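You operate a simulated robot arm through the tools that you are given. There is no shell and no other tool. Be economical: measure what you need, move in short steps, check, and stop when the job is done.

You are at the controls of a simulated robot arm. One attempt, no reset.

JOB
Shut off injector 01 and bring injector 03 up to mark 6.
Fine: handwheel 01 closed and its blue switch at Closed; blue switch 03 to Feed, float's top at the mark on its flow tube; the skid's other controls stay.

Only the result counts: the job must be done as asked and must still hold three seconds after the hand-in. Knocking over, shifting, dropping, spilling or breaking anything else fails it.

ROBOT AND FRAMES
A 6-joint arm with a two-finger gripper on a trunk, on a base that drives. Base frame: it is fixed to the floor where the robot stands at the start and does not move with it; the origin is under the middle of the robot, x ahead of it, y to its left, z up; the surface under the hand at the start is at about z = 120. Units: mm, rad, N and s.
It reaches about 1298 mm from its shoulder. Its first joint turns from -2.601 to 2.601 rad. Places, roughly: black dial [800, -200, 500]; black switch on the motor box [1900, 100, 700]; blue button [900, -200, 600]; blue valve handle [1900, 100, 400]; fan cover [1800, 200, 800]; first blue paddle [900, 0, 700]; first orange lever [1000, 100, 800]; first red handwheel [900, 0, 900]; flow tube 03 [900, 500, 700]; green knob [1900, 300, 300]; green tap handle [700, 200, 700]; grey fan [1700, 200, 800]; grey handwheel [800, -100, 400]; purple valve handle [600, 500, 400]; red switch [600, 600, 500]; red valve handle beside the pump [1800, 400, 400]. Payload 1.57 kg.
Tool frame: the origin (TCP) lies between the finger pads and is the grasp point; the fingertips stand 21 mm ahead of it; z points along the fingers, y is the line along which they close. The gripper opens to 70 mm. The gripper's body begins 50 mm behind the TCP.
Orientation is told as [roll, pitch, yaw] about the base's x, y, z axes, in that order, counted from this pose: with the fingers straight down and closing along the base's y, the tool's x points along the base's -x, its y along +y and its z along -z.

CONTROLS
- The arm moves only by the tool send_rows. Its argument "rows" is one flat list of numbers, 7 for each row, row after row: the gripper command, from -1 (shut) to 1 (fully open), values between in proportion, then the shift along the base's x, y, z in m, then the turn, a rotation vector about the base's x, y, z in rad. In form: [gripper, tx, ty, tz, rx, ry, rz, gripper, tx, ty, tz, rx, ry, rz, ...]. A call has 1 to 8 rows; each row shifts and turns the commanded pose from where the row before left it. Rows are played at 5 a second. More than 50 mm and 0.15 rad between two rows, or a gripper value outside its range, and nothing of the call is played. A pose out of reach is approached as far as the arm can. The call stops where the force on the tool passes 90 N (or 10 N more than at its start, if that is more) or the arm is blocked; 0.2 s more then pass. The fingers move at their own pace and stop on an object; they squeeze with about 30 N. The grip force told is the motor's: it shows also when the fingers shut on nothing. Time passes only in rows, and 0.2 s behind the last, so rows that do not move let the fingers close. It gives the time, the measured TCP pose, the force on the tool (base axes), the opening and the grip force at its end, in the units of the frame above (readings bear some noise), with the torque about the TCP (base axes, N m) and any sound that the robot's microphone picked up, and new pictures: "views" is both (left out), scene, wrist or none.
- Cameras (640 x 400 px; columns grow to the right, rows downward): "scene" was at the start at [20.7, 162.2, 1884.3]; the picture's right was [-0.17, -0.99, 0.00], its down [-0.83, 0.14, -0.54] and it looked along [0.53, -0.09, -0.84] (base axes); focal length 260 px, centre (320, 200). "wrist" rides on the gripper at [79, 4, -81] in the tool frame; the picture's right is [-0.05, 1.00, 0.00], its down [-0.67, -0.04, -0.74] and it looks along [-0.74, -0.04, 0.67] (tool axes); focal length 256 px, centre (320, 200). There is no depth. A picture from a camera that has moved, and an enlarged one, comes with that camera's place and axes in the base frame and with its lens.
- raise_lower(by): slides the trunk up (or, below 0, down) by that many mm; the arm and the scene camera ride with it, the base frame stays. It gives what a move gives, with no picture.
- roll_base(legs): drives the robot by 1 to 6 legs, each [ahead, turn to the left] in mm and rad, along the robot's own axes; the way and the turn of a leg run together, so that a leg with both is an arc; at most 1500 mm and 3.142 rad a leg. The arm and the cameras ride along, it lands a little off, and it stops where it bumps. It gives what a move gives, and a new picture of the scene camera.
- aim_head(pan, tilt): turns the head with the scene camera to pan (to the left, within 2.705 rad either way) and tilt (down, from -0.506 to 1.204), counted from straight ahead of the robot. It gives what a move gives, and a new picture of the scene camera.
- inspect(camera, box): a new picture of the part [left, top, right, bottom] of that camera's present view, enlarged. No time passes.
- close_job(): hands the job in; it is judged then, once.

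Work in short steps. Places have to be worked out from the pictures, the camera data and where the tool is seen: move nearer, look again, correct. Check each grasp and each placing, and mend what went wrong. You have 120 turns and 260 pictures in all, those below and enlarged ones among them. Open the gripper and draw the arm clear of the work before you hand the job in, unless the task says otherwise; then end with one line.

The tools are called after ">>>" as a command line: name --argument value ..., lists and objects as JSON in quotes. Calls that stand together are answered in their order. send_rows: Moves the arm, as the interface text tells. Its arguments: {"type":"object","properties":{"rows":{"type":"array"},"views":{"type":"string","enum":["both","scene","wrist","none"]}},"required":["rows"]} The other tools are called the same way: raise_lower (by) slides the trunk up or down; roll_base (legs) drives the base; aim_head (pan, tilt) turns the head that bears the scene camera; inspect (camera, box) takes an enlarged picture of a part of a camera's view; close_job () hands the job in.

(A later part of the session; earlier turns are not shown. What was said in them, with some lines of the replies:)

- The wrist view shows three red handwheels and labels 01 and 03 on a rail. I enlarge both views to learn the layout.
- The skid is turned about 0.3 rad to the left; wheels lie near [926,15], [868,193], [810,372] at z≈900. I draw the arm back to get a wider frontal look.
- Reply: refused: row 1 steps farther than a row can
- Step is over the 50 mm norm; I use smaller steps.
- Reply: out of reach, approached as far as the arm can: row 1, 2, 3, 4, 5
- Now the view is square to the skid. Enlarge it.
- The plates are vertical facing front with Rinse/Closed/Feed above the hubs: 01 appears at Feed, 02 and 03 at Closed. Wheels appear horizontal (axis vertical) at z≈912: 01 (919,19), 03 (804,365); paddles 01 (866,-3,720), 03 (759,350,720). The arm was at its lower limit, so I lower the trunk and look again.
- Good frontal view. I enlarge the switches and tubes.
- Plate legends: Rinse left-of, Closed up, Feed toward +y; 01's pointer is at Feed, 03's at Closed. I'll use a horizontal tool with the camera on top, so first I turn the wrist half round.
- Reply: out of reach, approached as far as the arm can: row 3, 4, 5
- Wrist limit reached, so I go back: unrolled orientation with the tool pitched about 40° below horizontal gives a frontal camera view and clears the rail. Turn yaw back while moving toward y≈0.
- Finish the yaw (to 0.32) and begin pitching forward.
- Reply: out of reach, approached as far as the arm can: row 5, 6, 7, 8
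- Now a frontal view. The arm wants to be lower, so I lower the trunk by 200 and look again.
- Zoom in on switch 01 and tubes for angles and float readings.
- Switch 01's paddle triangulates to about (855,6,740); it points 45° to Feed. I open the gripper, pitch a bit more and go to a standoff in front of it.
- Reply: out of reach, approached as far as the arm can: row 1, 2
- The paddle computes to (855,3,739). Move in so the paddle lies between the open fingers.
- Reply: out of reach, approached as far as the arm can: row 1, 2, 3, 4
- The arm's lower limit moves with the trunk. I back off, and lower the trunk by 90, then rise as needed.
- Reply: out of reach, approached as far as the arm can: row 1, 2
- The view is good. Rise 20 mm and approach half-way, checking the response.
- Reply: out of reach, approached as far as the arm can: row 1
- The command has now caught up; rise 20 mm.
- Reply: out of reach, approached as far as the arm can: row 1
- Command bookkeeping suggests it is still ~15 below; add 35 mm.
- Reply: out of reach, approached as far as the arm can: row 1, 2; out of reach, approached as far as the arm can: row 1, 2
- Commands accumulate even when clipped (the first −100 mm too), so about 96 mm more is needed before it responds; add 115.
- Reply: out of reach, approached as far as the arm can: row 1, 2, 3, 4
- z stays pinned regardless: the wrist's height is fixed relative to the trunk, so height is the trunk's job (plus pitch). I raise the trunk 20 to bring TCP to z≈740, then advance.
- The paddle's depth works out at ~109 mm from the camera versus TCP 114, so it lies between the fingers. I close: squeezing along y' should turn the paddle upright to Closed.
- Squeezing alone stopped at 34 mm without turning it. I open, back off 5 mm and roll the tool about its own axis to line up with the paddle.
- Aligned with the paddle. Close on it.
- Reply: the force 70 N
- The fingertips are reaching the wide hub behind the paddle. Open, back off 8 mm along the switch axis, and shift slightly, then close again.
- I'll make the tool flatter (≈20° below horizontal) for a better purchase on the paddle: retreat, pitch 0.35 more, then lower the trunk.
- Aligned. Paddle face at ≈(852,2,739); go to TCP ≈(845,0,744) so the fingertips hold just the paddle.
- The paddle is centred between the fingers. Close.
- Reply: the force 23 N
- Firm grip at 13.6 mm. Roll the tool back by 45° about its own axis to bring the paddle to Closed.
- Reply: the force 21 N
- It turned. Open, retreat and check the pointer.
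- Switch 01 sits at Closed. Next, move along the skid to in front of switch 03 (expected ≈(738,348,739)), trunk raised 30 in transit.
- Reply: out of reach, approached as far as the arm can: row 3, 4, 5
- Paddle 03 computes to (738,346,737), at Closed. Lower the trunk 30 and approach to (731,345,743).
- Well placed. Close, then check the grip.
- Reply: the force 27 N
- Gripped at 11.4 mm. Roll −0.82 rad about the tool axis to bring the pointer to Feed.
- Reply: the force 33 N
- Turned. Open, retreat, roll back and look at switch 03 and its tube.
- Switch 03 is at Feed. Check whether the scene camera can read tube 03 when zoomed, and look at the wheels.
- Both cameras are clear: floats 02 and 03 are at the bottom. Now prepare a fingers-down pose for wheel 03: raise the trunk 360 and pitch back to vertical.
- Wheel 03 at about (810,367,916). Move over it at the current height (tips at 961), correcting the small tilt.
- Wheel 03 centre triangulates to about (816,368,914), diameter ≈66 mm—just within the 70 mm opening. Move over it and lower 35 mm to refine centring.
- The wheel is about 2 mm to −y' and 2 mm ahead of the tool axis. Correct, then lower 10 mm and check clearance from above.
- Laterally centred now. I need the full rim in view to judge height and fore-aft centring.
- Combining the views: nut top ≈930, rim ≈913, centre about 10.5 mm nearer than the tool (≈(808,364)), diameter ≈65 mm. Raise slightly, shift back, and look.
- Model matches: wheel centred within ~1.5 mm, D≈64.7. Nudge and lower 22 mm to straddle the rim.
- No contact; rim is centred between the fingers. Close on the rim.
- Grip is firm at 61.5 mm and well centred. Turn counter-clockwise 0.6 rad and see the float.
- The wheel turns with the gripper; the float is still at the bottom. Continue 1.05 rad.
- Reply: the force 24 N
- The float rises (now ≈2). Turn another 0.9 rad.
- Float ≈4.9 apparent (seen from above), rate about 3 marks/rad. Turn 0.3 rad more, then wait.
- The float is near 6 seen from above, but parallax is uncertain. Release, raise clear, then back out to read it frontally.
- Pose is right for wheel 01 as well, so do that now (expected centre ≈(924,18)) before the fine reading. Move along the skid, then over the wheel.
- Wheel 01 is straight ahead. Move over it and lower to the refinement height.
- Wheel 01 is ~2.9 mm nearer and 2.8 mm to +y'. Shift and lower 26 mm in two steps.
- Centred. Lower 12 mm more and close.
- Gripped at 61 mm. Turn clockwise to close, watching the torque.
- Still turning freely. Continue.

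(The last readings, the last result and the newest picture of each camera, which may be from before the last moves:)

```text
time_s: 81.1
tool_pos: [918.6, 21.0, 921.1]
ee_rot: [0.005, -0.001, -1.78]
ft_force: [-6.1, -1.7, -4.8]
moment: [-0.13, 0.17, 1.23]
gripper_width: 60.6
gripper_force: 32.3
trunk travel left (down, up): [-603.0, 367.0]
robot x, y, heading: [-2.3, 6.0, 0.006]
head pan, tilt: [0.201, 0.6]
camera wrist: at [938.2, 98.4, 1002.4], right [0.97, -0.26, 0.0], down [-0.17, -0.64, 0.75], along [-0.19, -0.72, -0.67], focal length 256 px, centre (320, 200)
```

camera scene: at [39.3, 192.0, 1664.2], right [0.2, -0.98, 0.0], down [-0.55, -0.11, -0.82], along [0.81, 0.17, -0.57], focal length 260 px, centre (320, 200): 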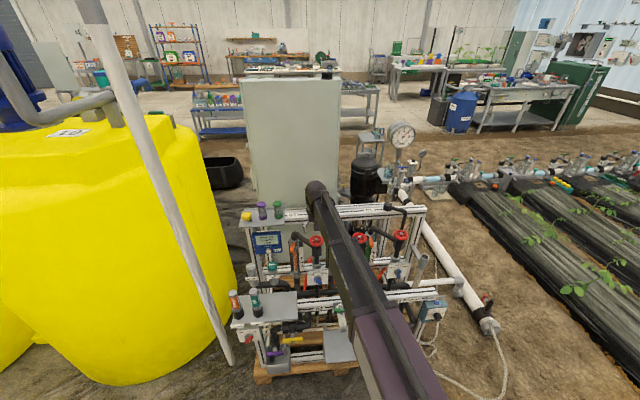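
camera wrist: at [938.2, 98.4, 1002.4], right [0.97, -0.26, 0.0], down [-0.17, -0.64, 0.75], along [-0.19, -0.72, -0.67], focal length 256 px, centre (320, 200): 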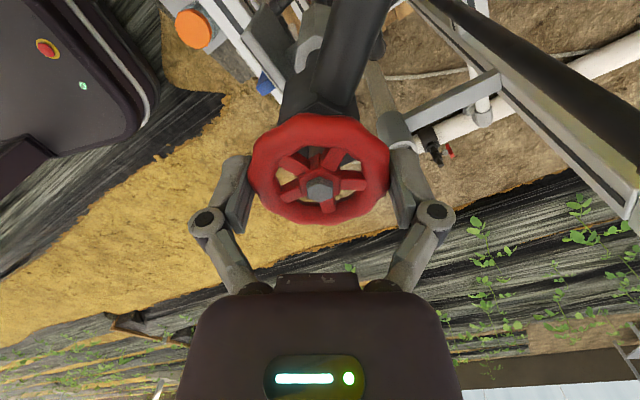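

Torque jumped to 1.2 N·m—looks like the stop. A bit more to confirm.

>>> send_rows --rows '[-1, 0, 0, 0, 0, 0, -0.1, -1, 0, 0, 0, 0, 0, -0.1, -1, 0, 0, 0, 0, 0, 0]' --views "wrist"

```text
time_s: 81.9
tool_pos: [918.3, 21.2, 922.2]
ee_rot: [0.004, 0.0, -1.98]
ft_force: [-10.3, 1.3, -7.6]
moment: [0.03, 0.1, 0.7]
gripper_width: 61.2
gripper_force: 32.0
trunk travel left (down, up): [-603.0, 367.0]
robot x, y, heading: [1.2, 4.5, 0.001]
head pan, tilt: [0.201, 0.6]
camera wrist: at [952.9, 93.0, 1002.5], right [0.89, -0.45, 0.0], down [-0.3, -0.6, 0.74], along [-0.33, -0.67, -0.67], focal length 256 px, centre (320, 200)
```

wrist: 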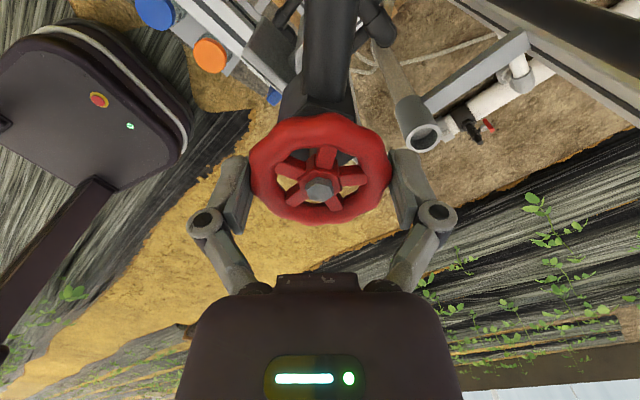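

The wheel slips in the fingers: it is at its closed stop. Release, raise, and unwind the wrist.

>>> send_rows --rows '[1, 0, 0, 0, 0, 0, 0, 1, 0, 0, 0, 0, 0, 0]' --views "none"

>>> raise_lower --by 62

>>> send_rows --rows '[1, 0, 0, 0, 0, 0, 0.15, 1, 0, 0, 0, 0, 0, 0.15, 1, 0, 0, 0, 0, 0, 0.15, 1, 0, 0, 0, 0, 0, 0.15, 1, 0, 0, 0, 0, 0, 0.15, 1, 0, 0, 0, 0, 0, 0.15, 1, 0, 0, 0, 0, 0, 0.15, 1, 0, 0, 0, 0, 0, 0.15]' --views "none"

>>> send_rows --rows '[1, 0, 0, 0, 0, 0, 0.15, 1, 0, 0, 0, 0, 0, 0.15, 1, 0, 0, 0, 0, 0, 0.15, 1, 0, 0, 0, 0, 0, 0.15, 1, -0.04, -0.013, 0, 0, 0, 0.15, 1, -0.04, -0.013, 0, 0, 0, 0.15, 1, -0.04, -0.013, 0, 0, 0, 0.15, 1, -0.04, -0.013, 0, 0, 0, 0.05]' --views "none"

>>> send_rows --rows '[1, -0.0144, 0.0432, 0, 0, 0, 0, 1, -0.0144, 0.0432, 0, 0, 0, 0, 1, -0.0144, 0.0432, 0, 0, 0, 0, 1, -0.0144, 0.0432, 0, 0, 0, 0, 1, -0.0144, 0.0432, 0, 0, 0, 0, 1, -0.0144, 0.0432, 0, 0, 0, 0, 1, -0.0144, 0.0432, 0, 0, 0, 0, 1, -0.0144, 0.0432, 0, 0, 0, 0]' --views "scene"

```text
time_s: 82.5
tool_pos: [919.1, 20.6, 921.2]
ee_rot: [0.002, -0.001, -1.979]
ft_force: [-0.6, 0.1, -1.0]
moment: [0.01, 0.02, 0.01]
gripper_width: 70.0
gripper_force: 0.0
trunk travel left (down, up): [-603.0, 367.0]
robot x, y, heading: [-0.9, 2.9, 0.002]
head pan, tilt: [0.201, 0.6]
```

```text
time_s: 83.5
tool_pos: [918.1, 19.8, 982.7]
ee_rot: [0.003, 0.0, -1.979]
ft_force: [0.7, 0.6, -0.2]
moment: [0.0, 0.01, 0.0]
gripper_width: 70.1
gripper_force: 0.0
trunk travel left (down, up): [-665.0, 305.0]
robot x, y, heading: [-1.2, 5.7, 0.002]
head pan, tilt: [0.201, 0.6]
```

```text
time_s: 85.3
tool_pos: [917.8, 19.4, 982.3]
ee_rot: [0.003, -0.001, -0.777]
ft_force: [0.3, 0.1, -0.7]
moment: [-0.02, 0.01, 0.03]
gripper_width: 69.9
gripper_force: 0.0
trunk travel left (down, up): [-665.0, 305.0]
robot x, y, heading: [1.1, 6.7, 0.003]
head pan, tilt: [0.201, 0.6]
```

```text
time_s: 87.1
tool_pos: [758.2, -32.7, 983.2]
ee_rot: [0.003, 0.0, 0.321]
ft_force: [0.3, -0.2, -0.8]
moment: [0.04, 0.0, 0.0]
gripper_width: 70.2
gripper_force: 0.0
out of reach, approached as far as the arm can: row 8
trunk travel left (down, up): [-665.0, 305.0]
robot x, y, heading: [-1.9, 3.6, -0.0]
head pan, tilt: [0.201, 0.6]
```

```text
time_s: 88.9
tool_pos: [643.0, 315.9, 983.5]
ee_rot: [0.005, 0.0, 0.32]
ft_force: [-0.9, 0.1, 0.1]
moment: [-0.02, 0.01, 0.01]
gripper_width: 70.0
gripper_force: 0.1
out of reach, approached as far as the arm can: row 2
trunk travel left (down, up): [-665.0, 305.0]
robot x, y, heading: [-3.8, 4.1, 0.004]
head pan, tilt: [0.201, 0.6]
camera scene: at [38.4, 192.1, 1666.2], right [0.2, -0.98, 0.0], down [-0.55, -0.11, -0.83], along [0.81, 0.17, -0.56], focal length 260 px, centre (320, 200)
```

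scene: 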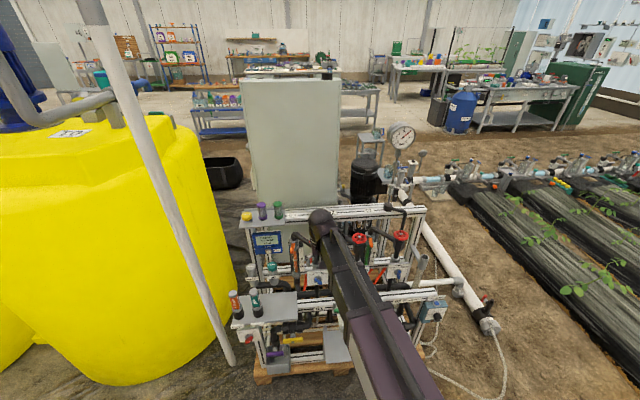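

Now pitch up for a level frontal view of tube 03: shift 60 mm to +y', pitch −0.75, then lower the trunk so the camera is near mark 6's height.

>>> send_rows --rows '[1, -0.006, 0.019, 0.002, 0.0474, -0.1424, 0, 1, -0.006, 0.019, 0.006, 0.0474, -0.1424, 0, 1, -0.006, 0.019, 0.01, 0.0474, -0.1424, 0, 1, 0, 0, 0.014, 0.0474, -0.1424, 0, 1, 0, 0, 0.0175, 0.0474, -0.1424, 0]' --views "none"

>>> raise_lower --by -270

>>> inspect --camera "wrist" --box '[0, 0, 640, 400]'

```text
time_s: 90.1
tool_pos: [625.2, 371.8, 1033.6]
ee_rot: [0.006, -0.752, 0.318]
ft_force: [0.6, -0.3, 0.5]
moment: [-0.02, 0.01, -0.02]
gripper_width: 70.0
gripper_force: 0.0
trunk travel left (down, up): [-665.0, 305.0]
robot x, y, heading: [-5.6, 9.0, 0.003]
head pan, tilt: [0.201, 0.6]
```

```text
time_s: 92.9
tool_pos: [624.9, 371.5, 762.8]
ee_rot: [0.005, -0.751, 0.32]
ft_force: [-0.3, 1.0, -0.1]
moment: [0.01, 0.01, -0.03]
gripper_width: 70.0
gripper_force: 0.0
trunk travel left (down, up): [-395.0, 575.0]
robot x, y, heading: [-1.0, 0.2, 0.001]
head pan, tilt: [0.201, 0.6]
```

```text
1.00 times, centred on (320, 200) of wrist (not enlarged: the box is as wide or as high as the picture)
camera zoom: at [516.0, 340.7, 768.6], right [-0.28, 0.96, 0.04], down [-0.01, -0.04, 1.0], along [0.96, 0.28, 0.02], focal length 256 px, centre (320, 200)
```

zoom: 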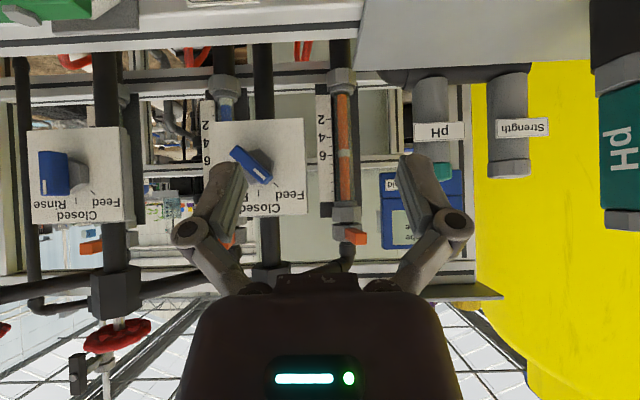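

Mark 6 is about 46 mm below the camera's level. Lower 45 and zoom in for a parallax-free reading.

>>> raise_lower --by -45

>>> inspect --camera "wrist" --box '[300, 150, 380, 230]'

>>> inspect --camera "wrist" --box '[310, 180, 366, 215]'

```text
time_s: 93.8
tool_pos: [625.4, 369.7, 718.8]
ee_rot: [0.005, -0.75, 0.32]
ft_force: [-0.4, -0.4, -0.3]
moment: [0.0, -0.01, 0.0]
gripper_width: 69.9
gripper_force: 0.0
trunk travel left (down, up): [-350.0, 620.0]
robot x, y, heading: [-0.2, 7.5, 0.001]
head pan, tilt: [0.201, 0.6]
```

```text
5.00 times, centred on (340, 190) of wrist
camera zoom: at [516.0, 340.7, 723.5], right [-0.28, 0.96, 0.04], down [-0.01, -0.04, 1.0], along [0.96, 0.28, 0.02], focal length 1280 px, centre (220, 250)
```

zoom: 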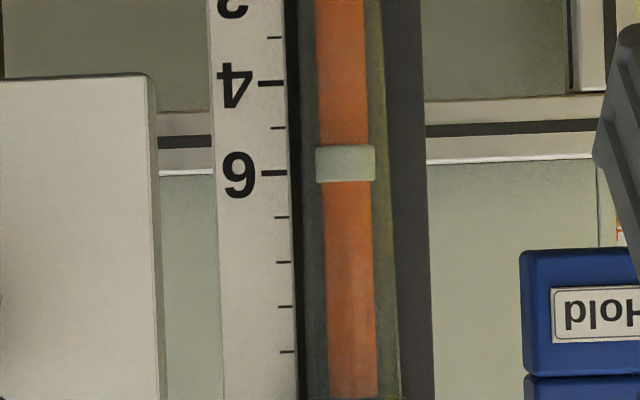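

```text
11.43 times, centred on (338, 198) of wrist
camera zoom: at [516.0, 340.7, 723.5], right [-0.28, 0.96, 0.04], down [-0.01, -0.04, 1.0], along [0.96, 0.28, 0.02], focal length 2926 px, centre (114, 229)
```

zoom: 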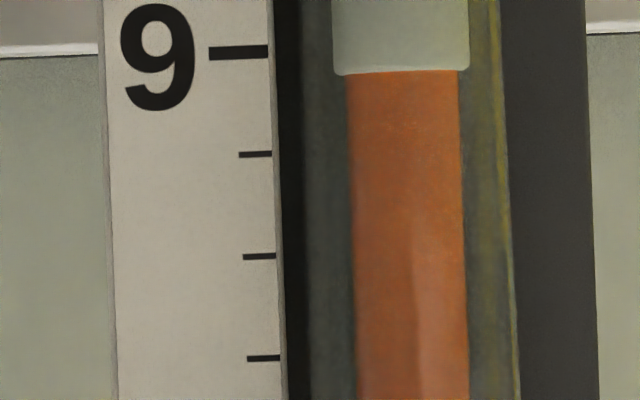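

The float's top reads ≈6.25, so about 0.08 rad clockwise is needed. Return over wheel 03: raise, pitch down, move to (809.3,364).

>>> raise_lower --by 315

>>> send_rows --rows '[1, 0, 0, -0.0175, -0.0474, 0.1424, 0, 1, 0, 0, -0.014, -0.0474, 0.1424, 0, 1, 0, 0, -0.01, -0.0474, 0.1424, 0, 1, 0, 0, -0.006, -0.0474, 0.1424, 0, 1, 0, 0, -0.0025, -0.0474, 0.1424, 0]' --views "none"

>>> send_rows --rows '[1, 0.046, -0.0015, 0, 0, 0, 0, 1, 0.046, -0.0015, 0, 0, 0, 0, 1, 0.046, -0.0015, 0, 0, 0, 0, 1, 0.045, -0.0015, 0, 0, 0, 0]' --views "none"

```text
time_s: 96.9
tool_pos: [625.0, 372.3, 1035.0]
ee_rot: [0.005, -0.748, 0.32]
ft_force: [0.2, 0.2, 1.0]
moment: [-0.01, 0.04, 0.02]
gripper_width: 69.9
gripper_force: 0.1
trunk travel left (down, up): [-665.0, 305.0]
robot x, y, heading: [-1.2, 3.7, 0.004]
head pan, tilt: [0.201, 0.6]
```

```text
time_s: 98.1
tool_pos: [625.7, 371.1, 982.6]
ee_rot: [0.003, 0.003, 0.319]
ft_force: [0.3, 0.3, 0.1]
moment: [0.01, 0.0, -0.02]
gripper_width: 69.9
gripper_force: 0.1
trunk travel left (down, up): [-665.0, 305.0]
robot x, y, heading: [0.7, 4.2, 0.001]
head pan, tilt: [0.201, 0.6]
```

```text
time_s: 99.1
tool_pos: [809.8, 365.6, 982.8]
ee_rot: [0.003, 0.003, 0.32]
ft_force: [0.7, 0.0, 0.2]
moment: [-0.02, 0.02, 0.02]
gripper_width: 70.0
gripper_force: 0.0
trunk travel left (down, up): [-665.0, 305.0]
robot x, y, heading: [-3.4, 5.8, 0.005]
head pan, tilt: [0.201, 0.6]
```

Lower part way and verify the centring.

>>> raise_lower --by -49

>>> inspect --camera "wrist" --box '[200, 70, 440, 220]'

```text
time_s: 100.0
tool_pos: [808.2, 368.3, 934.2]
ee_rot: [0.001, 0.002, 0.321]
ft_force: [0.1, 0.2, -0.2]
moment: [0.03, 0.04, 0.02]
gripper_width: 70.0
gripper_force: 0.0
trunk travel left (down, up): [-616.0, 354.0]
robot x, y, heading: [-1.1, 8.9, 0.003]
head pan, tilt: [0.201, 0.6]
```

```text
2.67 times, centred on (320, 145) of wrist
camera zoom: at [732.1, 346.7, 1015.6], right [-0.26, 0.96, 0.0], down [0.64, 0.17, 0.74], along [0.72, 0.2, -0.67], focal length 683 px, centre (320, 347)
```

zoom: 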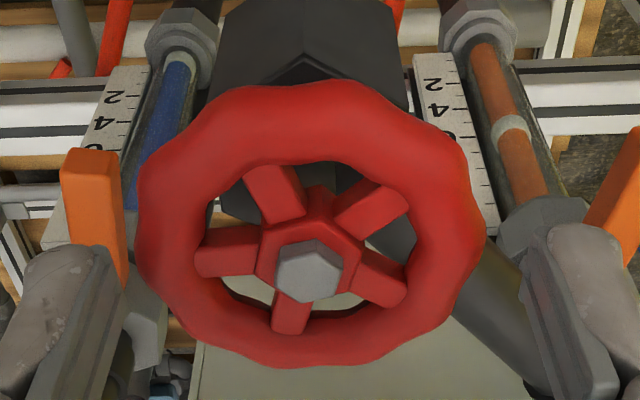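

Shift −1.6 mm along y', lower 12, take a reference reading, then grip.

>>> send_rows --rows '[1, 0.0005, -0.0016, 0, 0, 0, 0]' --views "none"

>>> raise_lower --by -12

>>> inspect --camera "scene" --box '[280, 238, 312, 262]'

>>> send_rows --rows '[0.5, 0, 0, 0, 0, 0, 0, -1, 0, 0, 0, 0, 0, 0, -1, 0, 0, 0, 0, 0, 0, -1, 0, 0, 0, 0, 0, 0]' --views "none"

>>> inspect --camera "scene" --box '[280, 238, 312, 262]'

```text
time_s: 100.4
tool_pos: [810.4, 365.1, 934.0]
ee_rot: [0.004, 0.001, 0.319]
ft_force: [0.3, -0.4, -0.5]
moment: [0.0, 0.01, 0.01]
gripper_width: 70.2
gripper_force: 0.0
trunk travel left (down, up): [-616.0, 354.0]
robot x, y, heading: [-0.9, 4.7, 0.001]
head pan, tilt: [0.201, 0.6]
```

```text
time_s: 101.0
tool_pos: [808.8, 365.2, 922.5]
ee_rot: [0.003, -0.001, 0.319]
ft_force: [0.2, -0.6, 0.1]
moment: [0.02, 0.03, 0.01]
gripper_width: 69.9
gripper_force: 0.1
trunk travel left (down, up): [-604.0, 366.0]
robot x, y, heading: [-2.1, 7.9, 0.003]
head pan, tilt: [0.201, 0.6]
```

```text
16.00 times, centred on (296, 250) of scene
camera zoom: at [38.5, 191.6, 1605.2], right [0.2, -0.98, 0.0], down [-0.55, -0.11, -0.83], along [0.81, 0.17, -0.56], focal length 4162 px, centre (704, -600)
```

zoom: 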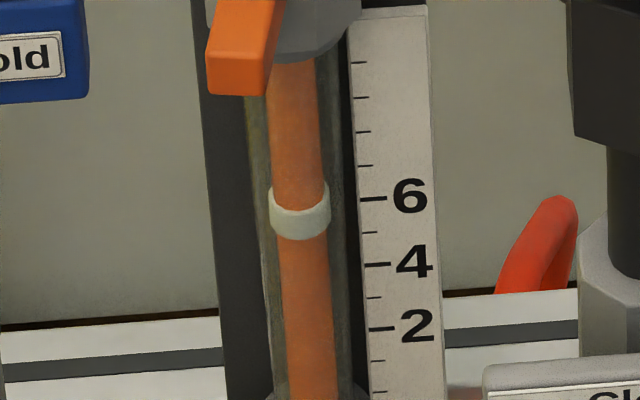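

```text
time_s: 102.0
tool_pos: [809.8, 364.9, 922.9]
ee_rot: [0.003, 0.0, 0.319]
ft_force: [3.2, -0.6, 3.8]
moment: [-0.11, 0.07, 0.02]
gripper_width: 60.7
gripper_force: 32.1
trunk travel left (down, up): [-604.0, 366.0]
robot x, y, heading: [-3.3, 4.2, 0.004]
head pan, tilt: [0.201, 0.6]
```

```text
16.00 times, centred on (296, 250) of scene
camera zoom: at [38.5, 191.4, 1605.3], right [0.2, -0.98, 0.0], down [-0.55, -0.11, -0.83], along [0.81, 0.17, -0.56], focal length 4162 px, centre (704, -600)
```

zoom: 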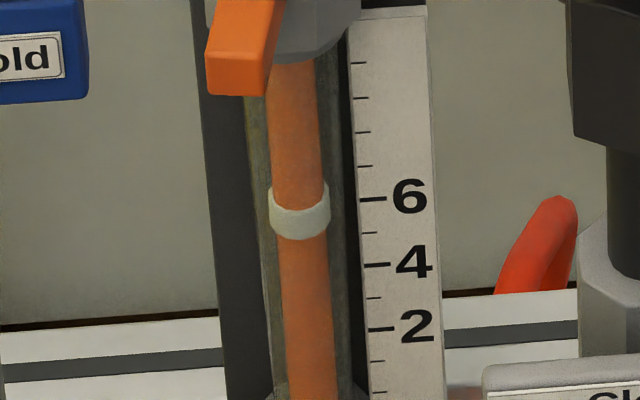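

Grip left the float unchanged. Turn 0.08 rad clockwise.

>>> send_rows --rows '[-1, 0, 0, 0, 0, 0, -0.04, -1, 0, 0, 0, 0, 0, -0.04, -1, 0, 0, 0, 0, 0, 0, -1, 0, 0, 0, 0, 0, 0, -1, 0, 0, 0, 0, 0, 0, -1, 0, 0, 0, 0, 0, 0]' --views "none"

>>> inspect --camera "scene" --box '[280, 238, 312, 262]'

```text
time_s: 103.4
tool_pos: [809.6, 365.2, 922.3]
ee_rot: [0.004, 0.001, 0.238]
ft_force: [9.2, -2.8, 8.6]
moment: [0.02, -0.07, 0.01]
gripper_width: 60.5
gripper_force: 32.0
trunk travel left (down, up): [-604.0, 366.0]
robot x, y, heading: [-2.3, 7.8, 0.001]
head pan, tilt: [0.201, 0.6]
```

```text
16.00 times, centred on (296, 250) of scene
camera zoom: at [38.7, 191.1, 1605.4], right [0.2, -0.98, 0.0], down [-0.55, -0.11, -0.83], along [0.81, 0.17, -0.56], focal length 4162 px, centre (704, -600)
```

zoom: 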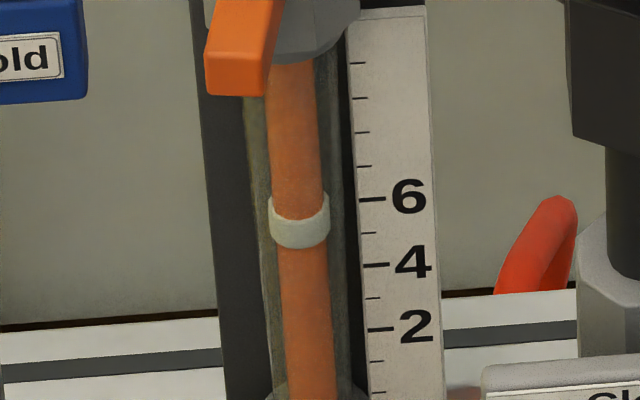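

The float dropped ≈8 px (≈0.25 mark) as intended. Release, raise and go back for the frontal check.

>>> send_rows --rows '[1, 0, 0, 0, 0, 0, 0, 1, 0, 0, 0, 0, 0, 0]' --views "none"

>>> raise_lower --by 62

>>> send_rows --rows '[1, -0.046, 0.0015, 0, 0, 0, 0.08, 1, -0.046, 0.0015, 0, 0, 0, 0, 1, -0.046, 0.0015, 0, 0, 0, 0, 1, -0.046, 0.0015, 0, 0, 0, 0]' --views "none"

>>> send_rows --rows '[1, 0, 0, 0.002, 0.0474, -0.1424, 0, 1, 0, 0, 0.006, 0.0474, -0.1424, 0, 1, 0, 0, 0.01, 0.0474, -0.1424, 0, 1, 0, 0, 0.014, 0.0474, -0.1424, 0, 1, 0, 0, 0.0175, 0.0474, -0.1424, 0]' --views "none"

>>> raise_lower --by -327

>>> inspect --camera "wrist" --box '[310, 180, 366, 215]'

>>> inspect --camera "wrist" --box '[300, 150, 380, 230]'

```text
time_s: 104.0
tool_pos: [809.0, 365.7, 922.2]
ee_rot: [0.003, 0.001, 0.24]
ft_force: [-0.6, 0.4, -0.7]
moment: [0.0, 0.0, -0.01]
gripper_width: 70.0
gripper_force: 0.0
trunk travel left (down, up): [-604.0, 366.0]
robot x, y, heading: [1.1, 4.7, -0.0]
head pan, tilt: [0.201, 0.6]
```

```text
time_s: 105.0
tool_pos: [809.6, 365.2, 983.9]
ee_rot: [0.003, -0.001, 0.239]
ft_force: [-0.3, 1.0, -0.6]
moment: [0.01, 0.0, -0.01]
gripper_width: 70.2
gripper_force: 0.0
trunk travel left (down, up): [-666.0, 304.0]
robot x, y, heading: [-2.3, 3.3, 0.004]
head pan, tilt: [0.201, 0.6]
```

```text
time_s: 106.0
tool_pos: [624.3, 371.8, 984.5]
ee_rot: [0.004, 0.001, 0.318]
ft_force: [0.4, -0.1, 0.6]
moment: [-0.02, -0.01, 0.01]
gripper_width: 69.7
gripper_force: 0.0
trunk travel left (down, up): [-666.0, 304.0]
robot x, y, heading: [-3.3, 4.2, 0.001]
head pan, tilt: [0.201, 0.6]
```

```text
time_s: 107.2
tool_pos: [624.1, 370.5, 1033.7]
ee_rot: [0.003, -0.752, 0.319]
ft_force: [0.1, -0.7, -0.4]
moment: [0.0, -0.03, -0.04]
gripper_width: 70.2
gripper_force: 0.1
trunk travel left (down, up): [-666.0, 304.0]
robot x, y, heading: [-0.7, 4.6, 0.005]
head pan, tilt: [0.201, 0.6]
```

```text
time_s: 110.4
tool_pos: [623.9, 370.5, 706.3]
ee_rot: [0.006, -0.75, 0.318]
ft_force: [0.2, -0.7, 0.5]
moment: [0.0, 0.03, -0.03]
gripper_width: 70.2
gripper_force: 0.1
trunk travel left (down, up): [-339.0, 631.0]
robot x, y, heading: [0.7, -0.4, -0.003]
head pan, tilt: [0.201, 0.6]
```

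```text
11.43 times, centred on (338, 198) of wrist
camera zoom: at [515.6, 340.3, 712.6], right [-0.28, 0.96, 0.04], down [-0.01, -0.04, 1.0], along [0.96, 0.28, 0.02], focal length 2926 px, centre (114, 229)
```

zoom: 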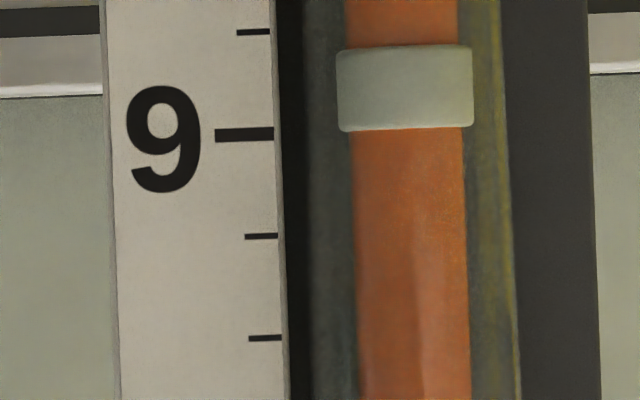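

```text
5.00 times, centred on (340, 190) of wrist
camera zoom: at [515.6, 340.3, 712.6], right [-0.28, 0.96, 0.04], down [-0.01, -0.04, 1.0], along [0.96, 0.28, 0.02], focal length 1280 px, centre (220, 250)
```

zoom: 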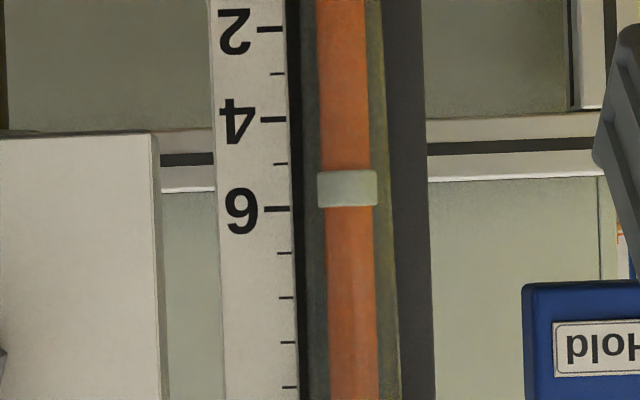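

Float's top reads 6.0 level with the mark. Now draw the arm clear: back off and raise, then verify all controls with the scene camera.

>>> send_rows --rows '[0, -0.04, -0.013, 0, 0, 0, 0, 0, -0.03, -0.01, 0, 0, 0, 0]' --views "none"

>>> raise_lower --by 330

>>> send_rows --rows '[1, 0.01, -0.048, 0, 0, 0, 0, 1, 0.01, -0.048, 0, 0, 0, 0, 1, 0.01, -0.048, 0, 0, 0, 0, 1, 0.01, -0.048, 0, 0, 0, 0, 1, 0.01, -0.048, 0, 0, 0, 0, 1, 0.01, -0.048, 0, 0, 0, 0, 1, 0.01, -0.048, 0, 0, 0, 0, 1, 0.01, -0.048, 0, 0, 0, 0]' --views "both"

```text
time_s: 111.0
tool_pos: [555.6, 348.0, 707.2]
ee_rot: [0.006, -0.748, 0.32]
ft_force: [-1.1, -1.0, -0.7]
moment: [-0.01, -0.02, 0.05]
gripper_width: 34.8
gripper_force: 0.1
trunk travel left (down, up): [-339.0, 631.0]
robot x, y, heading: [-0.2, 5.2, 0.001]
head pan, tilt: [0.201, 0.6]
```

```text
time_s: 114.3
tool_pos: [556.1, 349.4, 1036.9]
ee_rot: [0.006, -0.748, 0.319]
ft_force: [-0.6, -0.4, 0.0]
moment: [0.02, 0.05, 0.05]
gripper_width: 35.1
gripper_force: 0.1
trunk travel left (down, up): [-669.0, 301.0]
robot x, y, heading: [1.9, 6.3, 0.003]
head pan, tilt: [0.201, 0.6]
```

```text
time_s: 116.1
tool_pos: [681.5, -15.4, 1036.9]
ee_rot: [0.006, -0.748, 0.32]
ft_force: [-0.6, 0.3, 0.2]
moment: [0.0, 0.0, 0.01]
gripper_width: 69.8
gripper_force: 0.2
out of reach, approached as far as the arm can: row 1, 2, 3, 4
trunk travel left (down, up): [-669.0, 301.0]
robot x, y, heading: [-2.8, 7.5, -0.0]
head pan, tilt: [0.201, 0.6]
camera scene: at [38.7, 191.2, 1670.3], right [0.2, -0.98, 0.0], down [-0.55, -0.11, -0.83], along [0.81, 0.17, -0.56], focal length 260 px, centre (320, 200)
camera wrist: at [572.6, -45.7, 1042.4], right [-0.28, 0.96, 0.04], down [-0.01, -0.04, 1.0], along [0.96, 0.28, 0.02], focal length 256 px, centre (320, 200)
```

scene: 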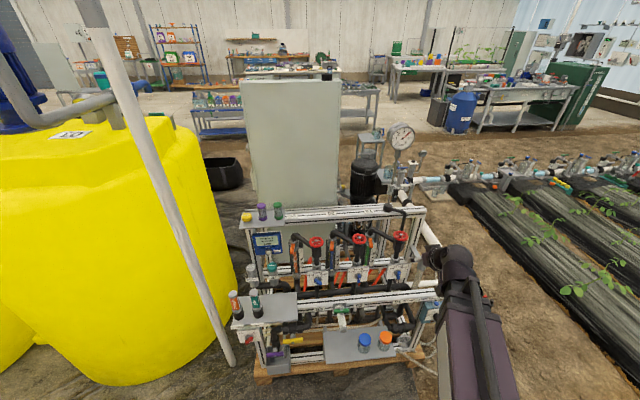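
wrist: 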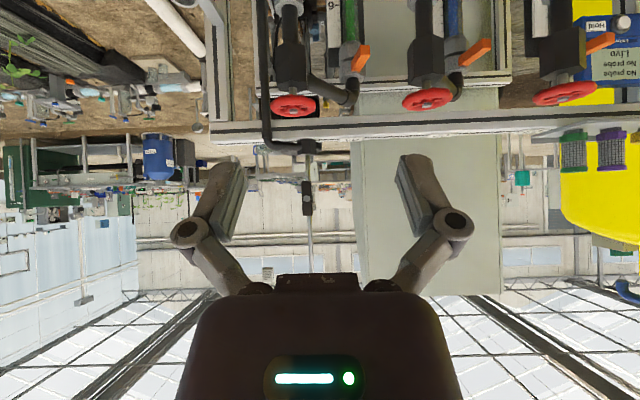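

Final check of switches and floats with the scene camera.

>>> inspect --camera "scene" --box '[275, 225, 419, 315]'

>>> inspect --camera "scene" --box '[340, 225, 420, 300]'

>>> inspect --camera "scene" --box '[220, 200, 440, 380]'

```text
4.44 times, centred on (347, 270) of scene
camera zoom: at [38.7, 191.2, 1670.3], right [0.2, -0.98, 0.0], down [-0.55, -0.11, -0.83], along [0.81, 0.17, -0.56], focal length 1156 px, centre (200, -111)
```

zoom: 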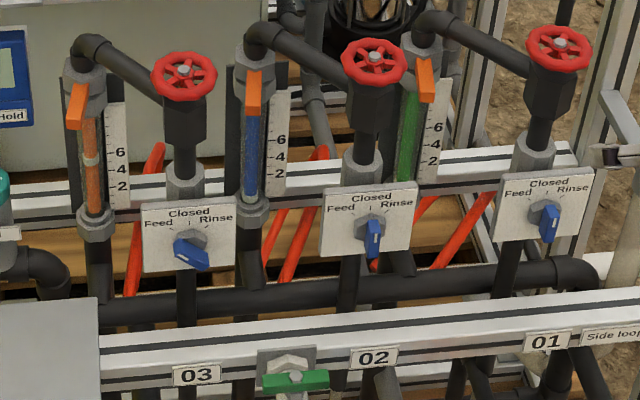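

```text
5.33 times, centred on (380, 262) of scene
camera zoom: at [38.7, 191.2, 1670.3], right [0.2, -0.98, 0.0], down [-0.55, -0.11, -0.83], along [0.81, 0.17, -0.56], focal length 1387 px, centre (0, -133)
```

zoom: 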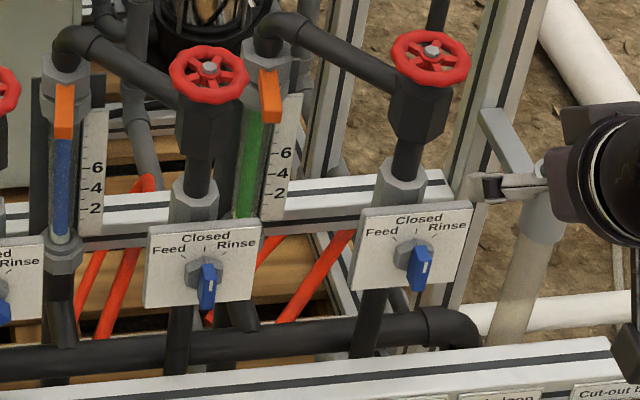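

```text
2.22 times, centred on (330, 290) of scene
camera zoom: at [38.7, 191.2, 1670.3], right [0.2, -0.98, 0.0], down [-0.55, -0.11, -0.83], along [0.81, 0.17, -0.56], focal length 578 px, centre (298, 0)
```

zoom: 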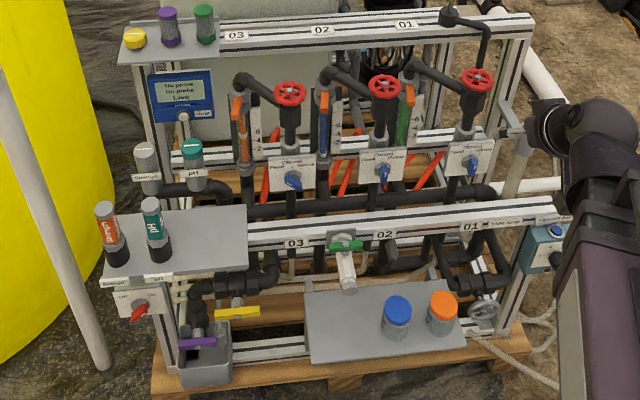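

All as asked: 01 Closed and its wheel at the stop, 03 at Feed with the float at 6, everything else untouched, arm clear and gripper open. Hand in.

>>> close_job

```text
The job is handed in.
```

Injector 01 is shut off, with its handwheel turned to the closed stop and its blue switch at Closed. Injector 03 is at Feed, with the top of its float level with mark 6. In the last pictures the skid's other controls looked unchanged. The arm is clear with the gripper open, and the job is handed in.
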